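You operate a simulated robot arm through the tools that you are given. There is no shell and no other tool.

Carry out the task below with a simulated robot arm. There is one attempt and no reset: what you move stays moved.

## Task
Wax the dull patch on the sideboard from the green tin.
Fine: use the white duster; put it back and close the tin. A coat counts when it lies all over at full strength: go over it till it gets no stronger.

It is judged by the outcome, as a careful person would: the job done as asked, and still so three seconds after it is handed in. It fails if anything else is knocked over, pushed out of place, dropped, spilled or broken.

## Robot
A 7-joint arm with a two-finger parallel gripper, fixed in place. Base frame: the origin is on the floor under the middle of its stand, x ahead of it, y to its left, z up. Lengths are in m, angles in rad, forces in N, time in s.
It reaches about 1.112 m from its shoulder. Its first joint turns from -2.897 to 2.897 rad. Payload 3.43 kg.
The tool frame sits at the grasp point between the pads (the TCP): z along the fingers, y along the line on which they close. The tips reach 0.034 m beyond it. Largest opening 0.128 m; finger width 0.024, thickness 0.012; the body of the gripper, 0.048 by 0.13 m, starts 0.096 m behind the TCP.
Orientation is that of the tool frame in the base frame, as [roll, pitch, yaw] about the fixed x, y, z axes, in that order (R = Rz(yaw) Ry(pitch) Rx(roll)). With the fingers straight down and closing along the base's y, the tool's x points along the base's -x, its y along +y and its z along -z.

## Interface
- The arm moves only by the tool apply_moves. Its arguments are lists of equal length, an entry for each row: "angular": the turn, a rotation vector about the base's x, y, z in units of 60 degrees (1.0 is 60 degrees), a list of three; "travel": the shift along the base's x, y, z in units of 150 mm (1.0 is 150 mm), a list of three; "grip": the finger opening in m, from 0 to 0.128. In form: {"angular": [[wx, wy, wz], ...], "travel": [[tx, ty, tz], ...], "grip": [grip, ...]}. A call has 1 to 20 rows; each row is the pose to reach, as a shift and turn from the pose commanded when the call began. A call with a number of a shift or a turn outside -1 to 1 is refused whole. A row lasts 0.2 s, in which the tool goes at most 0.05 m and 0.15 rad; a call with a longer step from one row to the next is refused whole, and so is a gripper value outside its range. A pose out of reach is approached as far as the arm can. The call stops where the force on the tool passes 40 N (or 10 N more than at its start, if that is more) or the arm is blocked; 0.2 s more then pass. Each finger travels about 0.153 m/s and halts on what it meets, pressing with about 25 N; the grip force reading is that of the motor and also rises with nothing between the fingers. The clock runs only during rows and for 0.2 s after the last one: add rows that repeat a pose to give the fingers time. The reply holds the time, the measured pose of the TCP, the force on the tool along the base axes, the opening and the grip force, in the units named above and with some noise, with the torque about the TCP (base axes, N m) and any sound that the robot's microphone picked up.
- Cameras (640 x 400 px; columns grow to the right, rows downward): "scene" is fixed at [0.2247, -0.6408, 1.5555]; the picture's right is [0.84, -0.54, 0.00], its down [-0.35, -0.55, -0.76] and it looks along [0.41, 0.64, -0.65] (base axes); focal length 317 px, centre (320, 200). "wrist" rides on the gripper at [0.076, -0.011, -0.16] in the tool frame; the picture's right is [0.15, 0.99, 0.00], its down [-0.88, 0.13, -0.45] and it looks along [-0.45, 0.07, 0.89] (tool axes); focal length 234 px, centre (320, 200). There is no depth. A picture from a camera that has moved, and an enlarged one, comes with that camera's place and axes in the base frame and with its lens. The place of the scene camera against the robot may be out by one fixed shift of up to 0.012 m in any direction.
- snapshot(camera): a new picture of that camera. It takes no simulated time.
- enlarge(camera, box): a new picture of the part [left, top, right, bottom] of that camera's present view, enlarged. It takes no simulated time.
- close_job(): hands the job in; it is judged then, once.

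Places have to be worked out from the pictures, the camera data and where the tool is seen. Open the gripper and draw the arm clear of the work before you hand the job in, unless the task says otherwise.

The tools are called after ">>>" as a command line: name --argument value ..., lists and objects as JSON in quotes. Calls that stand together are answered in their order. apply_moves: Moves the arm, as the interface text tells. Its arguments: {"type":"object","properties":{"angular":{"type":"array","items":{"type":"array","items":{"type":"number"}}},"travel":{"type":"array","items":{"type":"array","items":{"type":"number"}}},"grip":{"type":"array","items":{"type":"number"}}},"required":["angular","travel","grip"]} The other tools are called the same way: snapshot (camera) takes a picture; enlarge (camera, box) takes an enlarged picture of a part of a camera's view; close_job () hands the job in.

At the start:

```text
clock: 0.0
ee_pos: [0.4855, 0.0218, 1.1104]
orientation: [3.141, -0.001, 3.14]
force: [0.8, 0.0, 0.4]
torque: [-0.01, -0.01, 0.06]
gripper_width: 0.128
grip_force: 0.1
```

scene: 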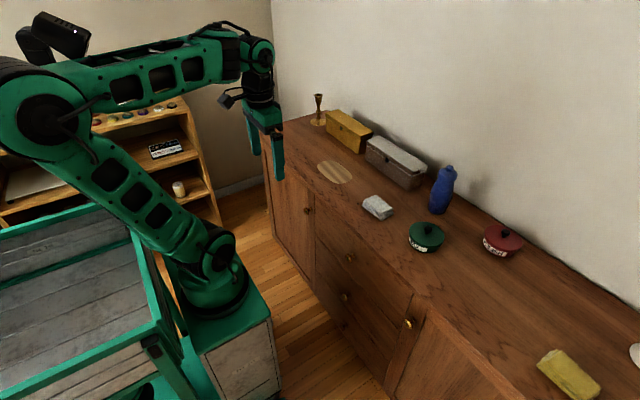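
wrist: 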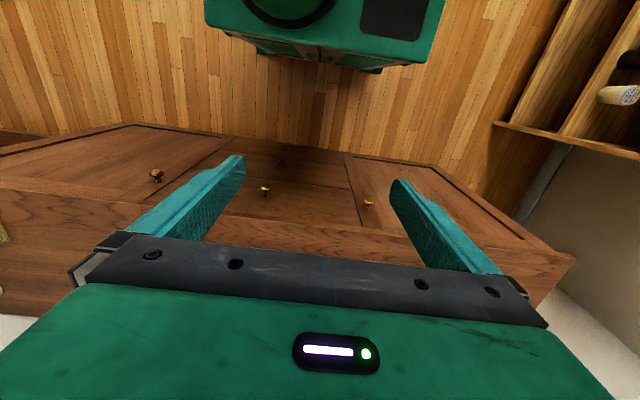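

The scene shows a sideboard with a pale dull patch, a white duster, green and red tins. I'll enlarge the key areas to see the details before moving.

>>> enlarge --camera "scene" --box '[300, 140, 460, 260]'

>>> enlarge --camera "scene" --box '[380, 180, 540, 280]'

>>> enlarge --camera "scene" --box '[480, 300, 640, 400]'

```text
3.33 times, centred on (380, 200) of scene
camera zoom: at [0.2247, -0.6408, 1.5555], right [0.84, -0.54, 0.0], down [-0.35, -0.55, -0.76], along [0.41, 0.64, -0.65], focal length 1055 px, centre (120, 200)
```

zoom: 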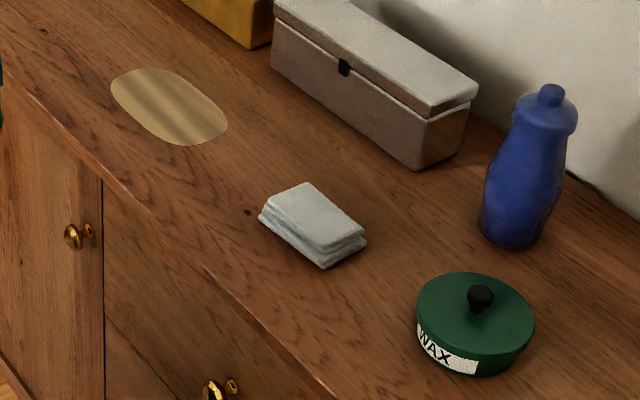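

```text
4.00 times, centred on (460, 230) of scene
camera zoom: at [0.2247, -0.6408, 1.5555], right [0.84, -0.54, 0.0], down [-0.35, -0.55, -0.76], along [0.41, 0.64, -0.65], focal length 1266 px, centre (-240, 80)
```

zoom: 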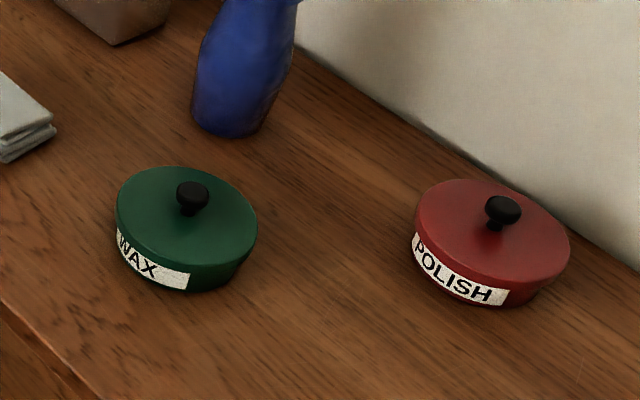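

```text
4.00 times, centred on (560, 350) of scene
camera zoom: at [0.2247, -0.6408, 1.5555], right [0.84, -0.54, 0.0], down [-0.35, -0.55, -0.76], along [0.41, 0.64, -0.65], focal length 1266 px, centre (-640, -400)
```

zoom: 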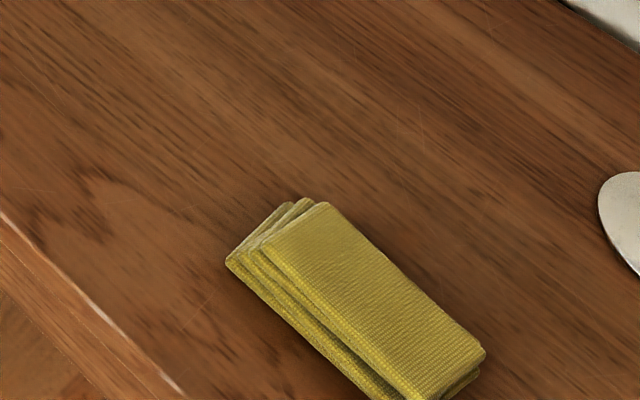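

The white folded duster, green WAX tin, and pale oval patch are identified. I move the open gripper forward and up over the sideboard so the wrist camera can look down on the top.

>>> apply_moves --angular '[[0, 0, 0], [0, 0, 0], [0, 0, 0], [0, 0, 0], [0, 0, 0]]' --travel '[[0.2, -0.08, 0.12], [0.4, -0.16, 0.24], [0.6, -0.24, 0.36], [0.8, -0.32, 0.48], [1.0, -0.4, 0.6]]' --grip '[0.128, 0.128, 0.128, 0.128, 0.128]'

```text
clock: 1.2
ee_pos: [0.6201, -0.0387, 1.2073]
orientation: [3.142, 0.011, -3.141]
force: [-0.3, -0.4, 1.5]
torque: [-0.01, -0.05, -0.02]
gripper_width: 0.128
grip_force: 0.1
```

The arm moved as expected with a small lag. I take a wrist picture to see the sideboard top.

>>> snapshot --camera "wrist"

>>> snapshot --camera "scene"

```text
taken
camera wrist: at [0.5419, -0.0495, 1.3665], right [-0.15, 0.99, 0.0], down [0.88, 0.13, 0.47], along [0.46, 0.07, -0.88], focal length 234 px, centre (320, 200)
```

wrist: 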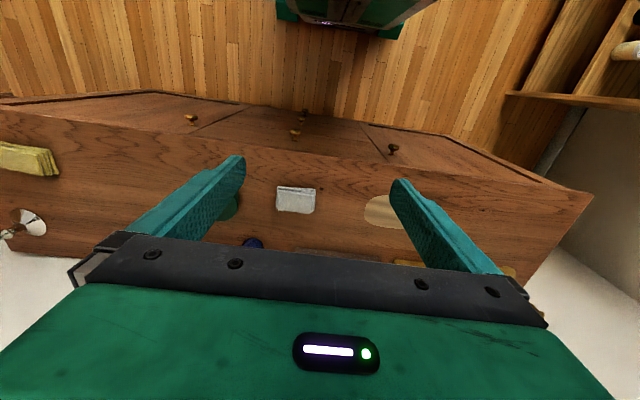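

```text
taken
```

scene: 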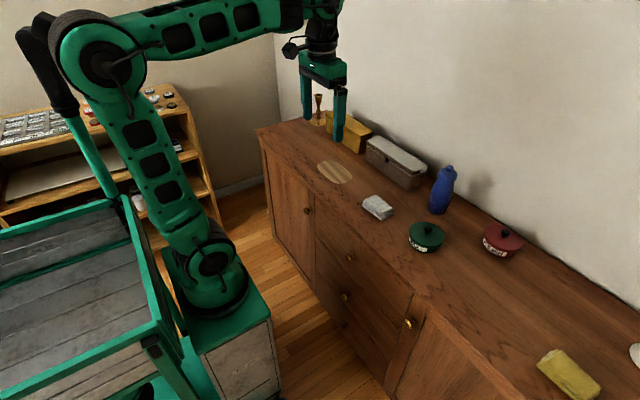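

Triangulating the duster gives about (0.83, -0.07, 0.83), so the sideboard top is near z≈0.82. I move over and lower (still well above the bottle top at about 1.0) for a closer look at the tin and duster.

>>> apply_moves --angular '[[0, 0, 0], [0, 0, 0], [0, 0, 0], [0, 0, 0], [0, 0, 0], [0, 0, 0]]' --travel '[[0.12, -0.18, -0.1], [0.25, -0.36, -0.2], [0.37, -0.54, -0.3], [0.5, -0.72, -0.4], [0.6, -0.9, -0.5], [0.6, -0.9, -0.5]]' --grip '[0.128, 0.128, 0.128, 0.128, 0.128, 0.128]'

>>> snapshot --camera "wrist"

```text
clock: 2.6
ee_pos: [0.7123, -0.1756, 1.1282]
orientation: [-3.141, 0.012, 3.141]
force: [0.2, -1.2, 1.1]
torque: [0.0, -0.01, -0.02]
gripper_width: 0.1279
grip_force: 0.0
```

```text
taken
camera wrist: at [0.6341, -0.1867, 1.2877], right [-0.15, 0.99, 0.0], down [0.88, 0.13, 0.47], along [0.46, 0.07, -0.88], focal length 234 px, centre (320, 200)
```

wrist: 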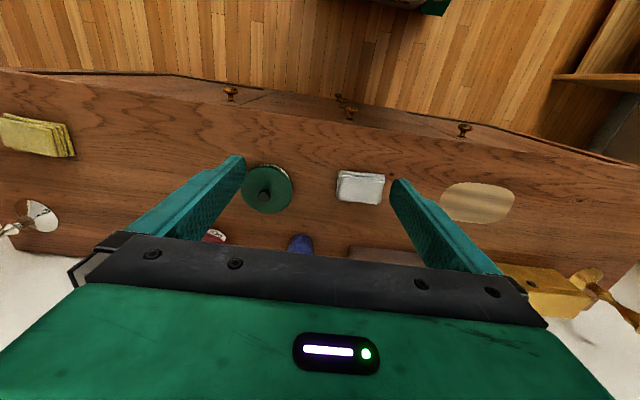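

The tin, duster and patch are all in view. I enlarge the wrist view to measure them.

>>> enlarge --camera "wrist" --box '[220, 130, 420, 255]'

>>> enlarge --camera "wrist" --box '[400, 130, 600, 255]'

```text
3.20 times, centred on (320, 192) of wrist
camera zoom: at [0.6341, -0.1867, 1.2877], right [-0.15, 0.99, 0.0], down [0.88, 0.13, 0.47], along [0.46, 0.07, -0.88], focal length 749 px, centre (320, 224)
```

zoom: 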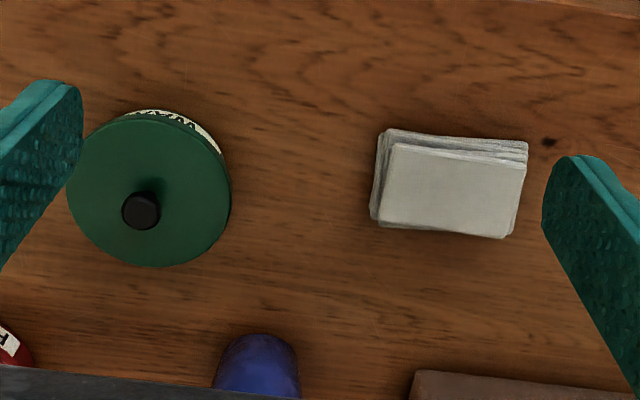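

```text
3.20 times, centred on (500, 192) of wrist
camera zoom: at [0.6341, -0.1867, 1.2877], right [-0.15, 0.99, 0.0], down [0.88, 0.13, 0.47], along [0.46, 0.07, -0.88], focal length 749 px, centre (-256, 224)
```

zoom: 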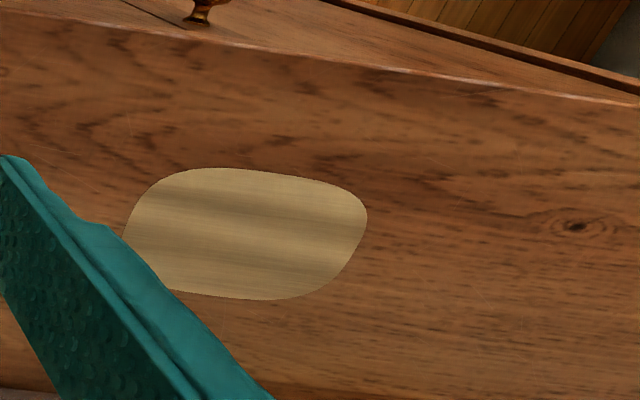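

Lid knob estimated at (0.847, -0.262, 0.89), patch centred near (0.833, 0.203) about 0.165 × 0.105 m, duster centred (0.829, -0.069). I move closer to above the tin for a more precise second view of the knob.

>>> apply_moves --angular '[[0, 0, 0], [0, 0, 0], [0, 0, 0], [0, 0, 0], [0, 0, 0], [0, 0, 0]]' --travel '[[0.12, -0.12, -0.1], [0.24, -0.24, -0.2], [0.36, -0.36, -0.3], [0.48, -0.48, -0.4], [0.6, -0.58, -0.5], [0.6, -0.58, -0.5]]' --grip '[0.128, 0.128, 0.128, 0.128, 0.128, 0.128]'

>>> snapshot --camera "wrist"

>>> snapshot --camera "scene"

```text
clock: 4.0
ee_pos: [0.8017, -0.2607, 1.0571]
orientation: [3.14, 0.013, -3.141]
force: [-0.8, -0.7, -0.1]
torque: [-0.01, 0.0, 0.0]
gripper_width: 0.1278
grip_force: 0.0
```

```text
taken
camera wrist: at [0.7232, -0.2729, 1.2156], right [-0.15, 0.99, 0.0], down [0.88, 0.13, 0.47], along [0.46, 0.07, -0.88], focal length 234 px, centre (320, 200)
```

wrist: 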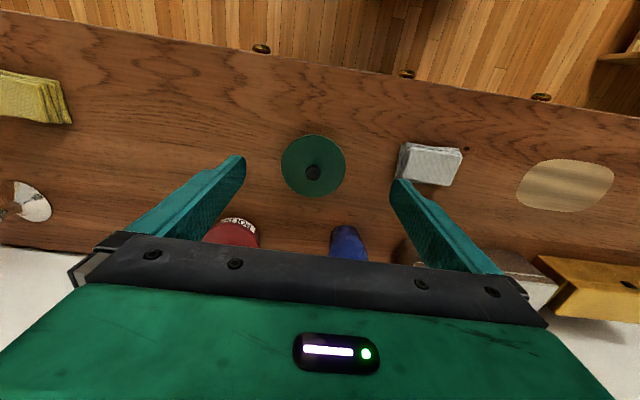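

```text
taken
```

scene: 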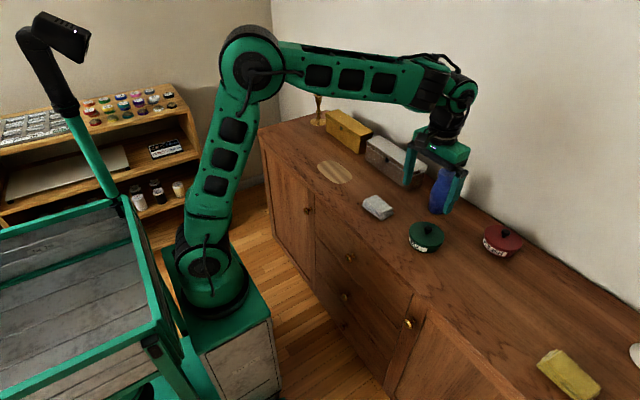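

>>> enlarge --camera "wrist" --box '[240, 115, 400, 215]'

>>> enlarge --camera "wrist" --box '[480, 130, 640, 230]'

```text
4.00 times, centred on (320, 165) of wrist
camera zoom: at [0.7232, -0.2729, 1.2156], right [-0.15, 0.99, 0.0], down [0.88, 0.13, 0.47], along [0.46, 0.07, -0.88], focal length 937 px, centre (320, 340)
```

zoom: 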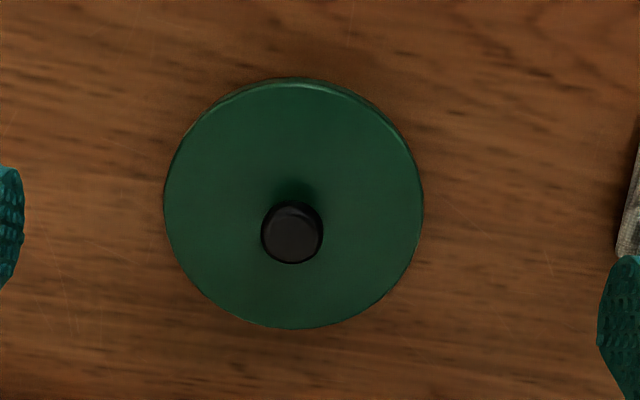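

```text
4.00 times, centred on (560, 180) of wrist
camera zoom: at [0.7232, -0.2729, 1.2156], right [-0.15, 0.99, 0.0], down [0.88, 0.13, 0.47], along [0.46, 0.07, -0.88], focal length 937 px, centre (-640, 280)
```

zoom: 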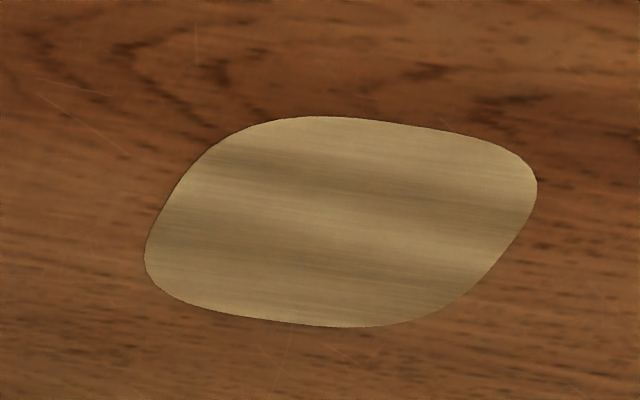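

Refined: knob at (0.851, -0.264), knob top z≈0.885, lid top ≈0.854, table ≈0.815. I descend to just above the knob with the fingers partly closed, then check.

>>> apply_moves --angular '[[0, 0, 0], [0, 0, 0], [0, 0, 0], [0, 0, 0], [0, 0, 0]]' --travel '[[0.16, -0.01, -0.15], [0.327, -0.02, -0.3], [0.327, -0.02, -0.5], [0.327, -0.02, -0.72], [0.327, -0.02, -0.72]]' --grip '[0.1, 0.07, 0.06, 0.06, 0.06]'

>>> snapshot --camera "wrist"

>>> enlarge --camera "scene" --box '[380, 160, 540, 260]'

```text
clock: 5.2
ee_pos: [0.8502, -0.2631, 0.9471]
orientation: [3.141, 0.012, 3.141]
force: [0.1, 0.2, 0.0]
torque: [0.01, -0.03, -0.04]
gripper_width: 0.06
grip_force: 0.1
```

```text
taken
camera wrist: at [0.7725, -0.2745, 1.1057], right [-0.15, 0.99, 0.0], down [0.88, 0.13, 0.47], along [0.46, 0.07, -0.88], focal length 234 px, centre (320, 200)
```

wrist: 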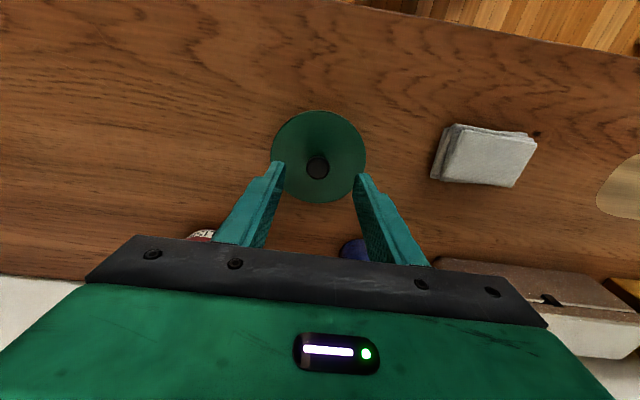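

```text
4.00 times, centred on (460, 210) of scene
camera zoom: at [0.2247, -0.6408, 1.5555], right [0.84, -0.54, 0.0], down [-0.35, -0.55, -0.76], along [0.41, 0.64, -0.65], focal length 1266 px, centre (-240, 160)
```

zoom: 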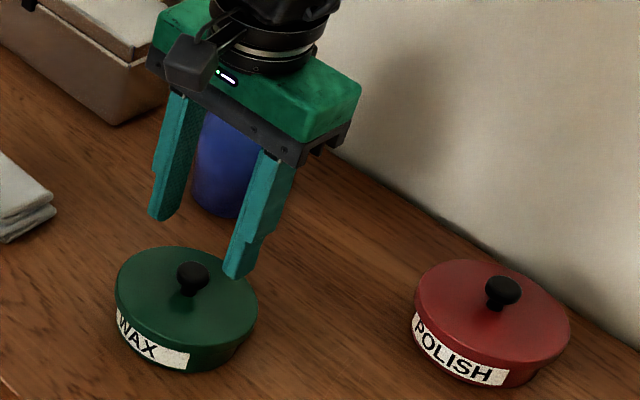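

The knob sits right under the TCP (0.852, -0.264). I descend so the fingertips flank the knob and then close on it.

>>> apply_moves --angular '[[0, 0, 0], [0, 0, 0], [0, 0, 0], [0, 0, 0], [0, 0, 0], [0, 0, 0]]' --travel '[[0.013, -0.007, -0.15], [0.013, -0.007, -0.3], [0.013, -0.007, -0.35], [0.013, -0.007, -0.35], [0.013, -0.007, -0.35], [0.013, -0.007, -0.35]]' --grip '[0.06, 0.06, 0.06, 0.02, 0.0, 0.0]'

>>> snapshot --camera "wrist"

>>> enlarge --camera "scene" --box '[380, 160, 540, 260]'

```text
clock: 6.6
ee_pos: [0.8532, -0.2661, 0.8971]
orientation: [-3.141, 0.014, 3.14]
force: [4.8, -2.8, 18.9]
torque: [-0.09, -0.15, -0.03]
gripper_width: 0.0224
grip_force: 25.6
```

```text
taken
camera wrist: at [0.7751, -0.2762, 1.0552], right [-0.15, 0.99, 0.0], down [0.87, 0.13, 0.47], along [0.46, 0.07, -0.88], focal length 234 px, centre (320, 200)
```

wrist: 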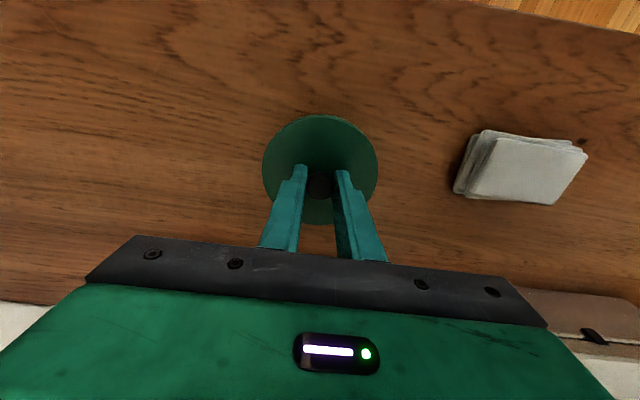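

```text
4.00 times, centred on (460, 210) of scene
camera zoom: at [0.2247, -0.6408, 1.5555], right [0.84, -0.54, 0.0], down [-0.35, -0.55, -0.76], along [0.41, 0.64, -0.65], focal length 1266 px, centre (-240, 160)
```

zoom: 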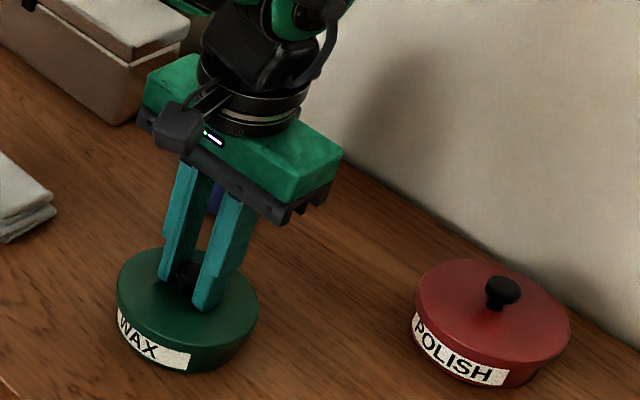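

Knob is gripped (opening 0.0224, 25.6 N) and the tips just touched the lid top (z≈0.863). I try lifting gently to see whether the lid lifts straight off.

>>> apply_moves --angular '[[0, 0, 0], [0, 0, 0], [0, 0, 0], [0, 0, 0]]' --travel '[[0, 0, 0.04], [0, 0, 0.09], [0, 0, 0.15], [0, 0, 0.2]]' --grip '[0.0, 0.0, 0.0, 0.0]'

>>> enlarge --camera "scene" --box '[380, 160, 540, 260]'

```text
clock: 7.6
ee_pos: [0.8534, -0.2671, 0.9256]
orientation: [-3.141, 0.01, 3.141]
force: [0.7, -0.1, -0.9]
torque: [-0.01, -0.01, -0.01]
gripper_width: 0.0226
grip_force: 25.0
heard: snap
```

```text
4.00 times, centred on (460, 210) of scene
camera zoom: at [0.2247, -0.6408, 1.5555], right [0.84, -0.54, 0.0], down [-0.35, -0.55, -0.76], along [0.41, 0.64, -0.65], focal length 1266 px, centre (-240, 160)
```

zoom: 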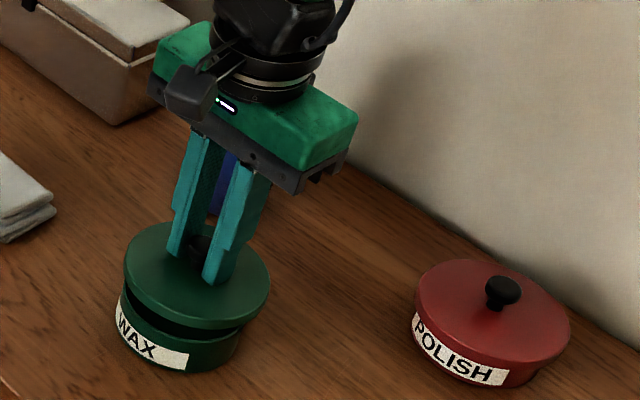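

The lid snapped off cleanly and the tin stayed in place. I carry the lid up and to the clear spot right of the tin near (0.80, -0.42) and start lowering it.

>>> apply_moves --angular '[[0, 0, 0], [0, 0, 0], [0, 0, 0], [0, 0, 0], [0, 0, 0], [0, 0, 0], [0, 0, 0], [0, 0, 0], [0, 0, 0]]' --travel '[[0, 0, 0.2], [0, 0, 0.4], [-0.1, -0.25, 0.4], [-0.2, -0.5, 0.4], [-0.3, -0.75, 0.4], [-0.33, -1, 0.4], [-0.33, -1, 0.2], [-0.33, -1, 0.0], [-0.33, -1, -0.1]]' --grip '[0.0, 0.0, 0.0, 0.0, 0.0, 0.0, 0.0, 0.0, 0.0]'

>>> snapshot --camera "wrist"

>>> snapshot --camera "scene"

```text
clock: 9.6
ee_pos: [0.8043, -0.4168, 0.9101]
orientation: [-3.141, 0.011, 3.14]
force: [-0.3, -0.3, -0.2]
torque: [-0.01, 0.02, 0.02]
gripper_width: 0.0223
grip_force: 24.7
```

```text
taken
camera wrist: at [0.7262, -0.4275, 1.0689], right [-0.15, 0.99, 0.0], down [0.88, 0.13, 0.47], along [0.46, 0.07, -0.88], focal length 234 px, centre (320, 200)
```

wrist: 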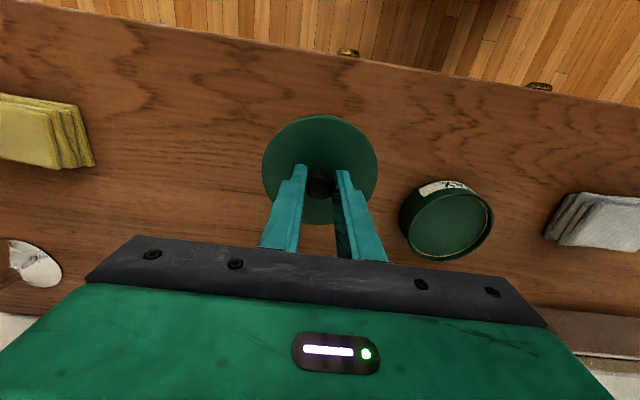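

```text
taken
```

scene: 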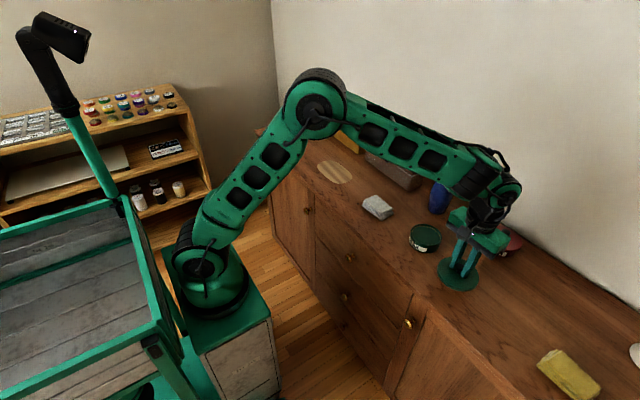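

The lid hovers over free table at (0.804, -0.417), and the tin is open. I enlarge the tin's inside and then lower the lid in small steps until contact.

>>> enlarge --camera "wrist" --box '[380, 160, 540, 280]'

>>> apply_moves --angular '[[0, 0, 0], [0, 0, 0], [0, 0, 0], [0, 0, 0], [0, 0, 0], [0, 0, 0]]' --travel '[[0, 0, -0.08], [0, 0, -0.16], [0, 0, -0.22], [0, 0, -0.27], [0, 0, -0.3], [0, 0, -0.32]]' --grip '[0.0, 0.0, 0.0, 0.0, 0.0, 0.0]'

>>> enlarge --camera "scene" --box '[380, 200, 540, 300]'

```text
3.33 times, centred on (460, 220) of wrist
camera zoom: at [0.7262, -0.4275, 1.0689], right [-0.15, 0.99, 0.0], down [0.88, 0.13, 0.47], along [0.46, 0.07, -0.88], focal length 781 px, centre (-147, 133)
```

zoom: 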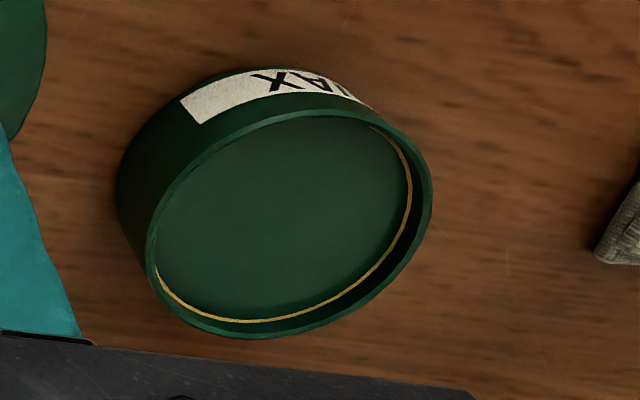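

```text
clock: 11.0
ee_pos: [0.8045, -0.4158, 0.8661]
orientation: [-3.14, 0.016, 3.14]
force: [-2.2, 3.7, 24.4]
torque: [0.09, 0.35, -0.03]
gripper_width: 0.0225
grip_force: 24.7
```

```text
4.00 times, centred on (460, 250) of scene
camera zoom: at [0.2247, -0.6408, 1.5555], right [0.84, -0.54, 0.0], down [-0.35, -0.55, -0.76], along [0.41, 0.64, -0.65], focal length 1266 px, centre (-240, 0)
```

zoom: 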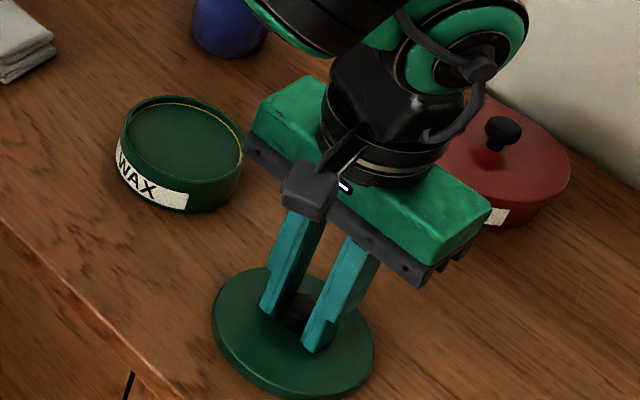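

The lid is down on the table with contact force about 24 N. I ease off slightly, open the fingers, and rise clear.

>>> apply_moves --angular '[[0, 0, 0], [0, 0, 0], [0, 0, 0], [0, 0, 0], [0, 0, 0], [0, 0, 0], [0, 0, 0]]' --travel '[[0, 0, 0.01], [0, 0, 0.01], [0, 0, 0.01], [0, 0, 0.1], [0, 0, 0.3], [0, 0, 0.6], [0, 0, 0.9]]' --grip '[0.0, 0.06, 0.07, 0.07, 0.07, 0.07, 0.07]'

>>> snapshot --camera "wrist"

>>> enlarge --camera "scene" --box '[380, 200, 540, 300]'

```text
clock: 12.6
ee_pos: [0.8031, -0.4146, 0.9996]
orientation: [-3.141, 0.011, 3.14]
force: [-1.0, -0.5, -0.3]
torque: [-0.01, 0.02, -0.03]
gripper_width: 0.07
grip_force: 0.1
```

```text
taken
camera wrist: at [0.7259, -0.4256, 1.1582], right [-0.15, 0.99, 0.0], down [0.88, 0.13, 0.47], along [0.46, 0.07, -0.89], focal length 234 px, centre (320, 200)
```

wrist: 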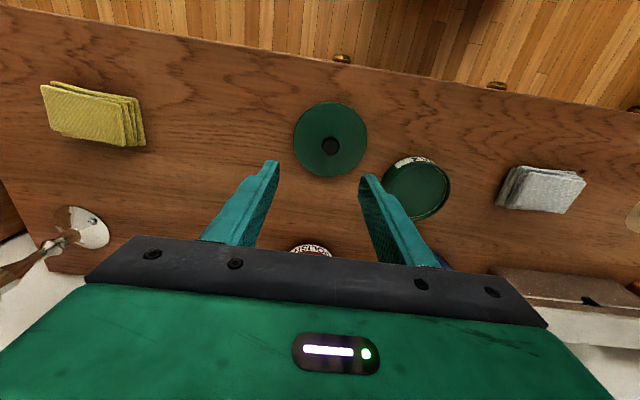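

```text
4.00 times, centred on (460, 250) of scene
camera zoom: at [0.2247, -0.6408, 1.5555], right [0.84, -0.54, 0.0], down [-0.35, -0.55, -0.76], along [0.41, 0.64, -0.65], focal length 1266 px, centre (-240, 0)
```

zoom: 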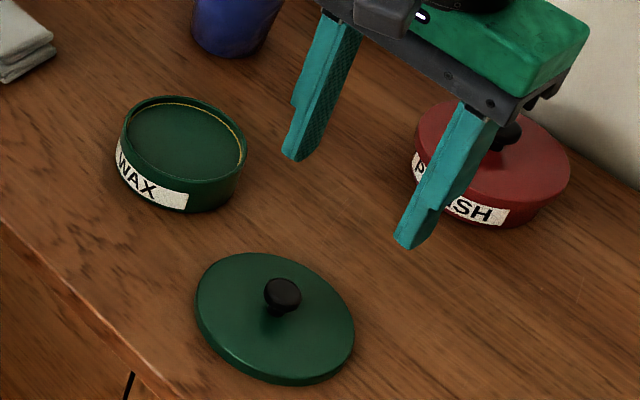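

The lid lies flat at about (0.804, -0.415). Now I travel toward the duster at height while rotating the gripper −90° about z, so the fingers will close across the duster's short side.

>>> apply_moves --angular '[[0, 0, -0.125], [0, 0, -0.25], [0, 0, -0.375], [0, 0, -0.5], [0, 0, -0.625], [0, 0, -0.75], [0, 0, -0.875], [0, 0, -1.0]]' --travel '[[0.0, 0.1, 0.15], [0.03, 0.2, 0.3], [0.06, 0.35, 0.4], [0.09, 0.5, 0.4], [0.12, 0.65, 0.4], [0.15, 0.8, 0.4], [0.17, 0.9, 0.4], [0.17, 1.0, 0.4]]' --grip '[0.1, 0.12, 0.12, 0.12, 0.12, 0.12, 0.12, 0.12]'

>>> apply_moves --angular '[[0, 0, -0.125], [0, 0, -0.25], [0, 0, -0.375], [0, 0, -0.5], [0, 0, -0.5], [0, 0, -0.5]]' --travel '[[0.0, 0.2, 0.0], [0.0, 0.4, 0.0], [0.0, 0.6, 0.0], [0.0, 0.8, 0.0], [0.0, 1.0, 0.0], [0.0, 1.0, 0.0]]' --grip '[0.12, 0.12, 0.12, 0.12, 0.12, 0.12]'

>>> snapshot --camera "wrist"

>>> snapshot --camera "scene"

```text
clock: 14.4
ee_pos: [0.8307, -0.2667, 1.058]
orientation: [-3.138, 0.013, 2.092]
force: [0.3, -0.3, -0.9]
torque: [0.03, 0.01, 0.0]
gripper_width: 0.12
grip_force: 0.0
```

```text
clock: 15.8
ee_pos: [0.83, -0.1161, 1.0572]
orientation: [-3.14, 0.014, 1.569]
force: [-0.1, 0.7, -0.7]
torque: [0.0, 0.01, -0.04]
gripper_width: 0.12
grip_force: 0.1
```

```text
taken
camera wrist: at [0.8184, -0.0372, 1.2158], right [0.99, 0.14, 0.0], down [0.13, -0.87, 0.47], along [0.06, -0.46, -0.88], focal length 234 px, centre (320, 200)
```

wrist: 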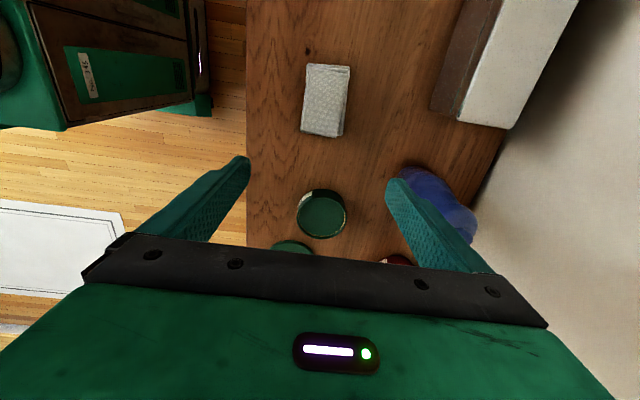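

```text
taken
```

scene: 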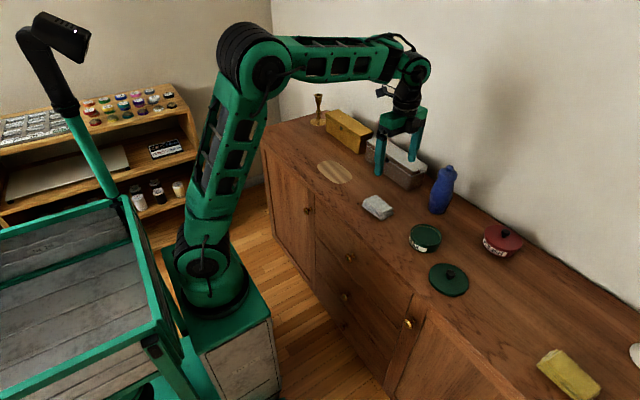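

Rotated; the duster is in view almost directly below the camera. I enlarge to measure its edges precisely, and the tin.

>>> enlarge --camera "wrist" --box '[240, 40, 400, 160]'

>>> enlarge --camera "wrist" --box '[240, 160, 400, 260]'

```text
3.33 times, centred on (320, 100) of wrist
camera zoom: at [0.8184, -0.0372, 1.2158], right [0.99, 0.14, 0.0], down [0.13, -0.87, 0.47], along [0.06, -0.46, -0.88], focal length 781 px, centre (320, 533)
```

zoom: 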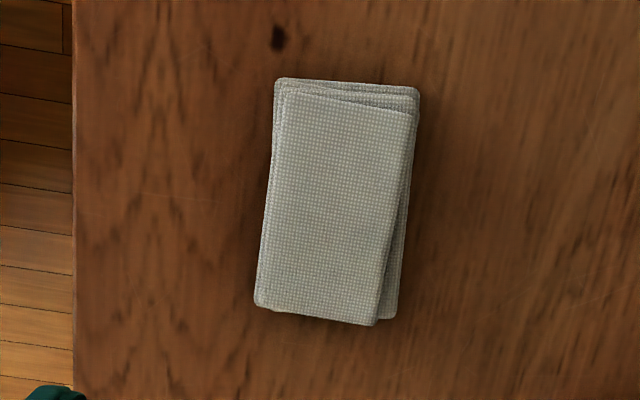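

```text
4.00 times, centred on (320, 210) of wrist
camera zoom: at [0.8184, -0.0372, 1.2158], right [0.99, 0.14, 0.0], down [0.13, -0.87, 0.47], along [0.06, -0.46, -0.88], focal length 937 px, centre (320, 160)
```

zoom: 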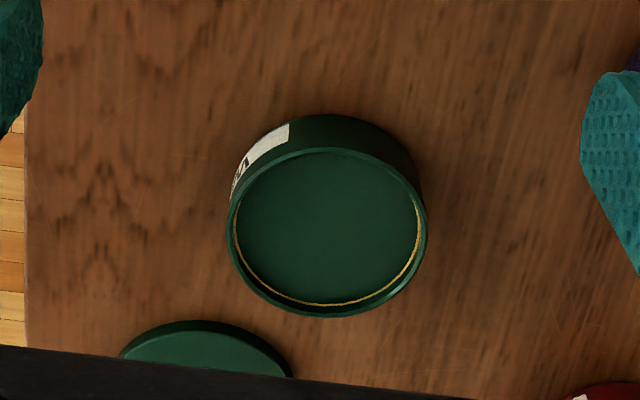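

The duster is axis-aligned, about 0.06 (x) × 0.09 (y), centred near (0.828, -0.071). I align over it and descend most of the way with open fingers.

>>> apply_moves --angular '[[0, 0, 0], [0, 0, 0], [0, 0, 0], [0, 0, 0], [0, 0, 0], [0, 0, 0], [0, 0, 0]]' --travel '[[-0.007, 0.15, 0], [-0.013, 0.3, 0], [-0.013, 0.3, -0.25], [-0.013, 0.3, -0.5], [-0.013, 0.3, -0.75], [-0.013, 0.3, -1.0], [-0.013, 0.3, -1.0]]' --grip '[0.12, 0.12, 0.12, 0.12, 0.11, 0.1, 0.1]'

>>> snapshot --camera "wrist"

>>> enlarge --camera "scene" --box '[320, 130, 480, 230]'

```text
clock: 17.4
ee_pos: [0.8263, -0.0724, 0.9089]
orientation: [-3.138, 0.015, 1.571]
force: [-0.9, -0.7, -0.7]
torque: [0.02, -0.03, -0.01]
gripper_width: 0.1001
grip_force: 0.1
```

```text
taken
camera wrist: at [0.8164, 0.0062, 1.0667], right [0.99, 0.15, 0.0], down [0.13, -0.87, 0.47], along [0.07, -0.46, -0.88], focal length 234 px, centre (320, 200)
```

wrist: 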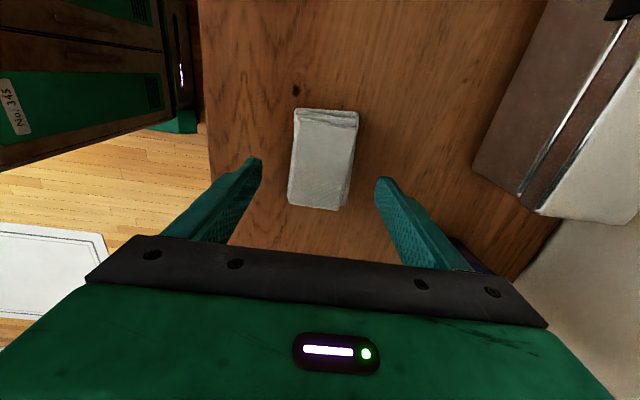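

```text
4.00 times, centred on (400, 180) of scene
camera zoom: at [0.2247, -0.6408, 1.5555], right [0.84, -0.54, 0.0], down [-0.35, -0.55, -0.76], along [0.41, 0.64, -0.65], focal length 1266 px, centre (0, 280)
```

zoom: 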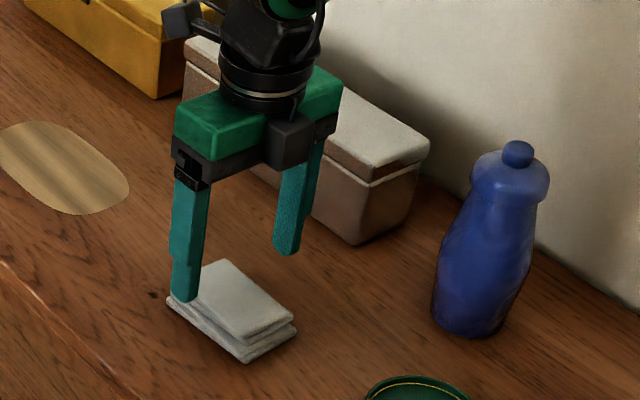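

The duster is well centred between the fingers. I nudge +2 mm x, +3 mm y and descend to TCP z≈0.862, checking for table contact.

>>> apply_moves --angular '[[0, 0, 0], [0, 0, 0], [0, 0, 0], [0, 0, 0], [0, 0, 0]]' --travel '[[0.013, 0.02, -0.1], [0.013, 0.02, -0.2], [0.013, 0.02, -0.28], [0.013, 0.02, -0.31], [0.013, 0.02, -0.31]]' --grip '[0.1, 0.1, 0.1, 0.1, 0.1]'

>>> enlarge --camera "scene" --box '[340, 170, 420, 220]'

```text
clock: 18.6
ee_pos: [0.8273, -0.0676, 0.8607]
orientation: [-3.14, 0.014, 1.57]
force: [0.0, 0.3, -0.5]
torque: [-0.01, 0.01, 0.0]
gripper_width: 0.0998
grip_force: 0.0
```

```text
8.00 times, centred on (380, 195) of scene
camera zoom: at [0.2247, -0.6408, 1.5555], right [0.84, -0.54, 0.0], down [-0.35, -0.55, -0.76], along [0.41, 0.64, -0.65], focal length 2533 px, centre (-160, 240)
```

zoom: 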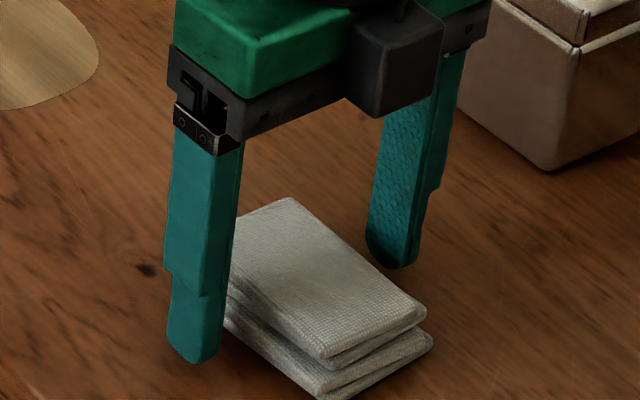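

No contact yet at tip z≈0.827. I probe a few millimetres lower to locate the table surface.

>>> apply_moves --angular '[[0, 0, 0], [0, 0, 0], [0, 0, 0]]' --travel '[[0, 0, -0.02], [0, 0, -0.04], [0, 0, -0.04]]' --grip '[0.1, 0.1, 0.1]'

```text
clock: 19.4
ee_pos: [0.8286, -0.068, 0.8542]
orientation: [-3.141, 0.012, 1.568]
force: [0.0, -0.5, 0.1]
torque: [0.0, -0.03, 0.0]
gripper_width: 0.1
grip_force: 0.1
```

Still free at tip z≈0.820. Another small probe down of 4 mm.

>>> apply_moves --angular '[[0, 0, 0], [0, 0, 0], [0, 0, 0]]' --travel '[[0, 0, -0.013], [0, 0, -0.027], [0, 0, -0.027]]' --grip '[0.1, 0.1, 0.1]'

```text
clock: 20.2
ee_pos: [0.8179, -0.0671, 0.8637]
orientation: [3.129, 0.013, 1.57]
force: [1.4, -0.4, -1.6]
torque: [0.01, 0.11, -0.02]
gripper_width: 0.0998
grip_force: 0.0
stopped in row 3: the force on the tool passed its limit at 42 N (the readings are from after the stop); the commanded pose is now the measured one
```

The force limit tripped and the tool backed off. I check that nothing moved.

>>> snapshot --camera "wrist"

>>> enlarge --camera "scene" --box '[340, 160, 440, 222]'

```text
taken
camera wrist: at [0.8055, 0.0103, 1.0218], right [0.99, 0.14, 0.01], down [0.12, -0.87, 0.47], along [0.08, -0.46, -0.88], focal length 234 px, centre (320, 200)
```

wrist: 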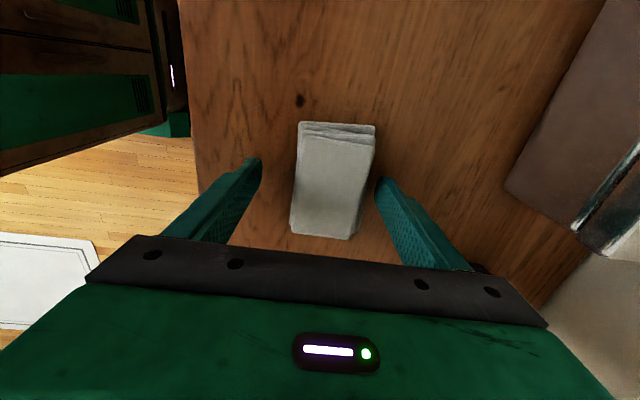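

```text
6.40 times, centred on (390, 191) of scene
camera zoom: at [0.2247, -0.6408, 1.5555], right [0.84, -0.54, 0.0], down [-0.35, -0.55, -0.76], along [0.41, 0.64, -0.65], focal length 2026 px, centre (-128, 258)
```

zoom: 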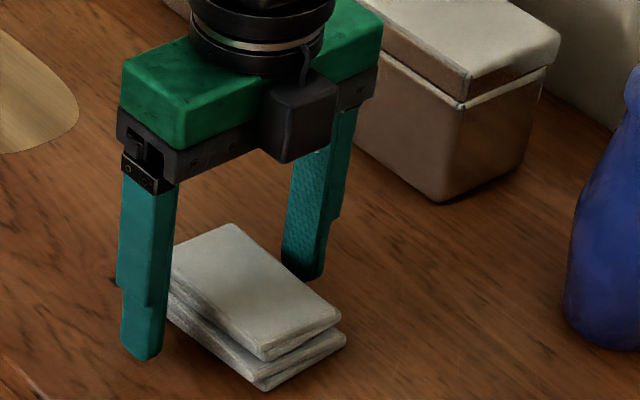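

Table contact is at tip z≈0.817–0.818; the duster hasn't moved. I re-centre at (0.829, -0.071), level the small tilt, and settle at TCP z≈0.859 before closing.

>>> apply_moves --angular '[[0.006, 0.006, 0], [0.0124, 0.012, 0], [0.0124, 0.012, 0], [0.0124, 0.012, 0]]' --travel '[[0.037, -0.013, 0.0], [0.073, -0.027, 0.0], [0.073, -0.027, -0.02], [0.073, -0.027, -0.02]]' --grip '[0.1, 0.1, 0.1, 0.1]'

```text
clock: 21.2
ee_pos: [0.829, -0.0724, 0.8596]
orientation: [3.139, 0.002, 1.568]
force: [-0.1, 0.7, -1.0]
torque: [0.01, 0.02, 0.01]
gripper_width: 0.0999
grip_force: 0.0
```

Pose is now level and accurate. I close on the duster.

>>> apply_moves --angular '[[0, 0, 0], [0, 0, 0], [0, 0, 0], [0, 0, 0]]' --travel '[[0, 0, 0], [0, 0, 0], [0, 0, 0], [0, 0, 0]]' --grip '[0.07, 0.04, 0.0, 0.0]'

>>> snapshot --camera "wrist"

>>> enlarge --camera "scene" --box '[340, 160, 440, 222]'

```text
clock: 22.2
ee_pos: [0.8304, -0.0728, 0.8596]
orientation: [3.139, 0.001, 1.57]
force: [-0.9, -0.3, 0.7]
torque: [-0.01, 0.06, 0.0]
gripper_width: 0.0613
grip_force: 24.7
```

```text
taken
camera wrist: at [0.8184, 0.0038, 1.0201], right [0.99, 0.14, 0.0], down [0.13, -0.88, 0.46], along [0.07, -0.45, -0.89], focal length 234 px, centre (320, 200)
```

wrist: 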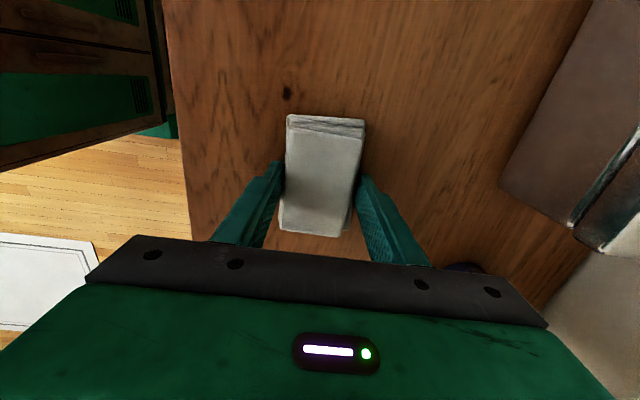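

```text
6.40 times, centred on (390, 191) of scene
camera zoom: at [0.2247, -0.6408, 1.5555], right [0.84, -0.54, 0.0], down [-0.35, -0.55, -0.76], along [0.41, 0.64, -0.65], focal length 2026 px, centre (-128, 258)
```

zoom: 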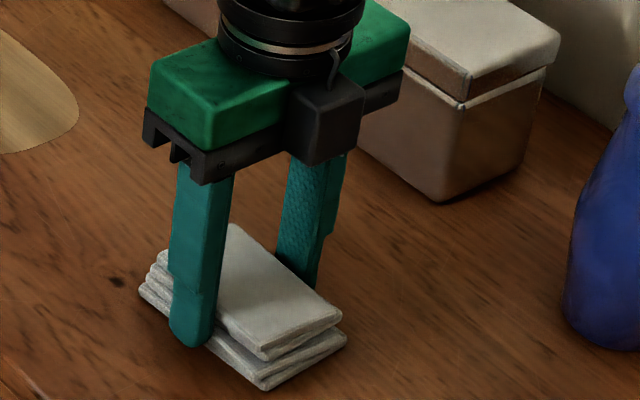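

Gripped at 0.0613 m with 24.7 N. The duster's home pose is TCP (0.830, -0.0727, 0.8596). I lift it and check.

>>> apply_moves --angular '[[0, 0, 0], [0, 0, 0], [0, 0, 0], [0, 0, 0], [0, 0, 0]]' --travel '[[0, 0, 0.1], [0, 0, 0.25], [0, 0, 0.45], [0, 0, 0.6], [0, 0, 0.6]]' --grip '[0.0, 0.0, 0.0, 0.0, 0.0]'

>>> snapshot --camera "wrist"

>>> enlarge --camera "scene" --box '[340, 140, 440, 202]'

```text
clock: 23.4
ee_pos: [0.8309, -0.0715, 0.9488]
orientation: [3.14, 0.002, 1.569]
force: [-0.6, 0.4, -0.1]
torque: [0.01, 0.01, -0.01]
gripper_width: 0.0612
grip_force: 25.2
```

```text
taken
camera wrist: at [0.8194, 0.0047, 1.1098], right [0.99, 0.15, 0.0], down [0.13, -0.88, 0.46], along [0.07, -0.45, -0.89], focal length 234 px, centre (320, 200)
```

wrist: 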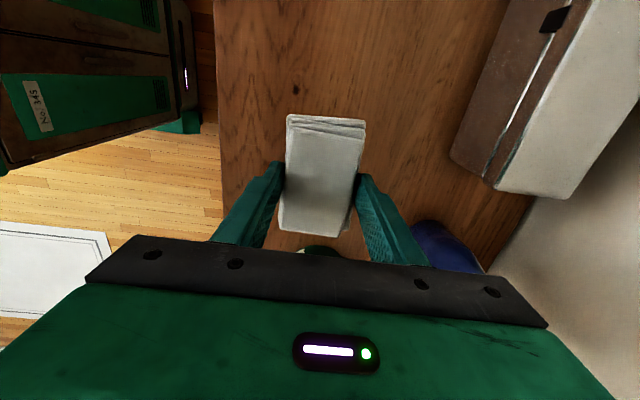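

```text
6.40 times, centred on (390, 171) of scene
camera zoom: at [0.2247, -0.6408, 1.5555], right [0.84, -0.54, 0.0], down [-0.35, -0.55, -0.76], along [0.41, 0.64, -0.65], focal length 2026 px, centre (-128, 386)
```

zoom: 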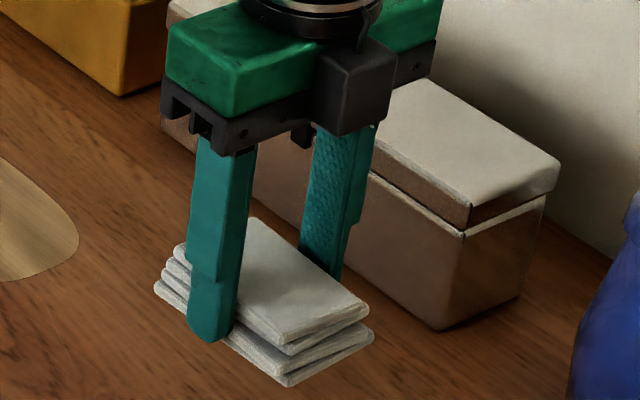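

The duster is securely held, its bottom about 0.042 below the TCP. The tin's mouth (≈0.086 m inside) is narrower than the duster, so I'll tilt 15° about +x to dip its −y end; I move toward the tin (0.853, −0.266) and tilt on the way.

>>> apply_moves --angular '[[0, 0, 0], [0, 0, 0], [0.06, 0, 0], [0.12, 0, 0], [0.19, 0, 0], [0.25, 0, 0], [0.25, 0, 0]]' --travel '[[0.03, -0.2, 0], [0.06, -0.4, 0], [0.09, -0.6, 0], [0.12, -0.8, 0], [0.147, -1.0, 0], [0.147, -1.0, 0], [0.147, -1.0, 0]]' --grip '[0.0, 0.0, 0.0, 0.0, 0.0, 0.0, 0.0]'

>>> snapshot --camera "wrist"

>>> enlarge --camera "scene" --box '[370, 170, 490, 270]'

```text
clock: 25.0
ee_pos: [0.8523, -0.222, 0.9502]
orientation: [3.139, -0.263, 1.569]
force: [0.8, 1.3, 0.8]
torque: [-0.02, 0.0, 0.02]
gripper_width: 0.0609
grip_force: 25.0
```

```text
taken
camera wrist: at [0.8411, -0.1892, 1.124], right [0.99, 0.14, 0.04], down [0.13, -0.97, 0.21], along [0.07, -0.21, -0.98], focal length 234 px, centre (320, 200)
```

wrist: 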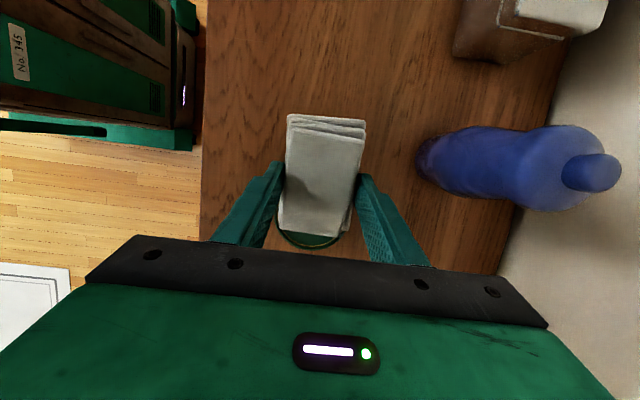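

```text
4.00 times, centred on (430, 220) of scene
camera zoom: at [0.2247, -0.6408, 1.5555], right [0.84, -0.54, 0.0], down [-0.35, -0.55, -0.76], along [0.41, 0.64, -0.65], focal length 1266 px, centre (-120, 120)
```

zoom: 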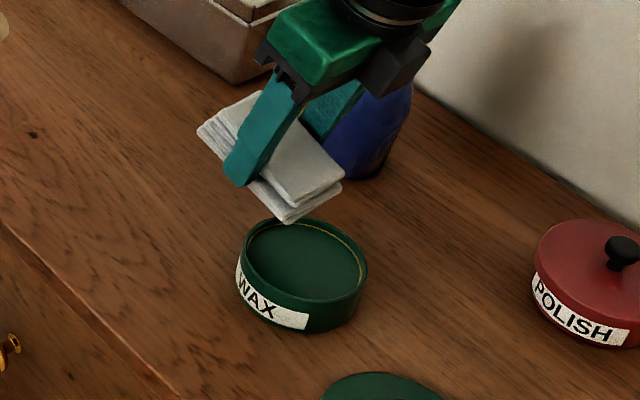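

The tilt is right: the −y end is lower and lines up with the tin. I shift to above the wax and lower to just over the rim.

>>> apply_moves --angular '[[0, 0, 0], [0, 0, 0], [0, 0, 0], [0, 0, 0]]' --travel '[[0.005, -0.107, 0], [0.005, -0.213, -0.1], [0.005, -0.213, -0.25], [0.005, -0.213, -0.25]]' --grip '[0.0, 0.0, 0.0, 0.0]'

>>> enlarge --camera "scene" --box '[370, 170, 490, 270]'

```text
clock: 26.0
ee_pos: [0.8537, -0.2542, 0.9126]
orientation: [3.138, -0.26, 1.568]
force: [0.9, -0.4, 0.2]
torque: [-0.03, 0.02, 0.01]
gripper_width: 0.0609
grip_force: 25.1
```

```text
4.00 times, centred on (430, 220) of scene
camera zoom: at [0.2247, -0.6408, 1.5555], right [0.84, -0.54, 0.0], down [-0.35, -0.55, -0.76], along [0.41, 0.64, -0.65], focal length 1266 px, centre (-120, 120)
```

zoom: 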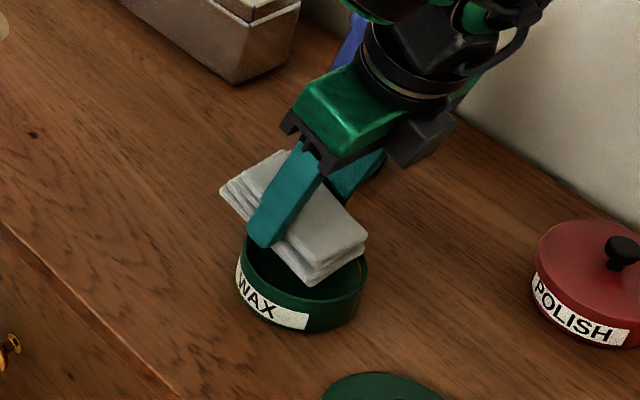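

The lower end hovers over the wax. I lower gently in small steps and read the force.

>>> apply_moves --angular '[[0, 0, 0], [0, 0, 0], [0, 0, 0], [0, 0, 0]]' --travel '[[0, 0, -0.04], [0, 0, -0.08], [0, 0, -0.12], [0, 0, -0.12]]' --grip '[0.0, 0.0, 0.0, 0.0]'

>>> enlarge --camera "scene" --box '[390, 190, 470, 256]'

```text
clock: 27.0
ee_pos: [0.8528, -0.2517, 0.8953]
orientation: [3.138, -0.261, 1.571]
force: [0.3, 12.1, 21.4]
torque: [-0.26, 0.13, 0.08]
gripper_width: 0.0612
grip_force: 24.6
```

```text
6.06 times, centred on (430, 223) of scene
camera zoom: at [0.2247, -0.6408, 1.5555], right [0.84, -0.54, 0.0], down [-0.35, -0.55, -0.76], along [0.41, 0.64, -0.65], focal length 1919 px, centre (-347, 61)
```

zoom: 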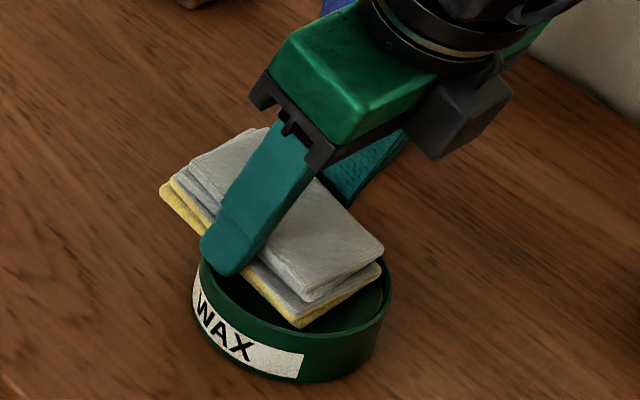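

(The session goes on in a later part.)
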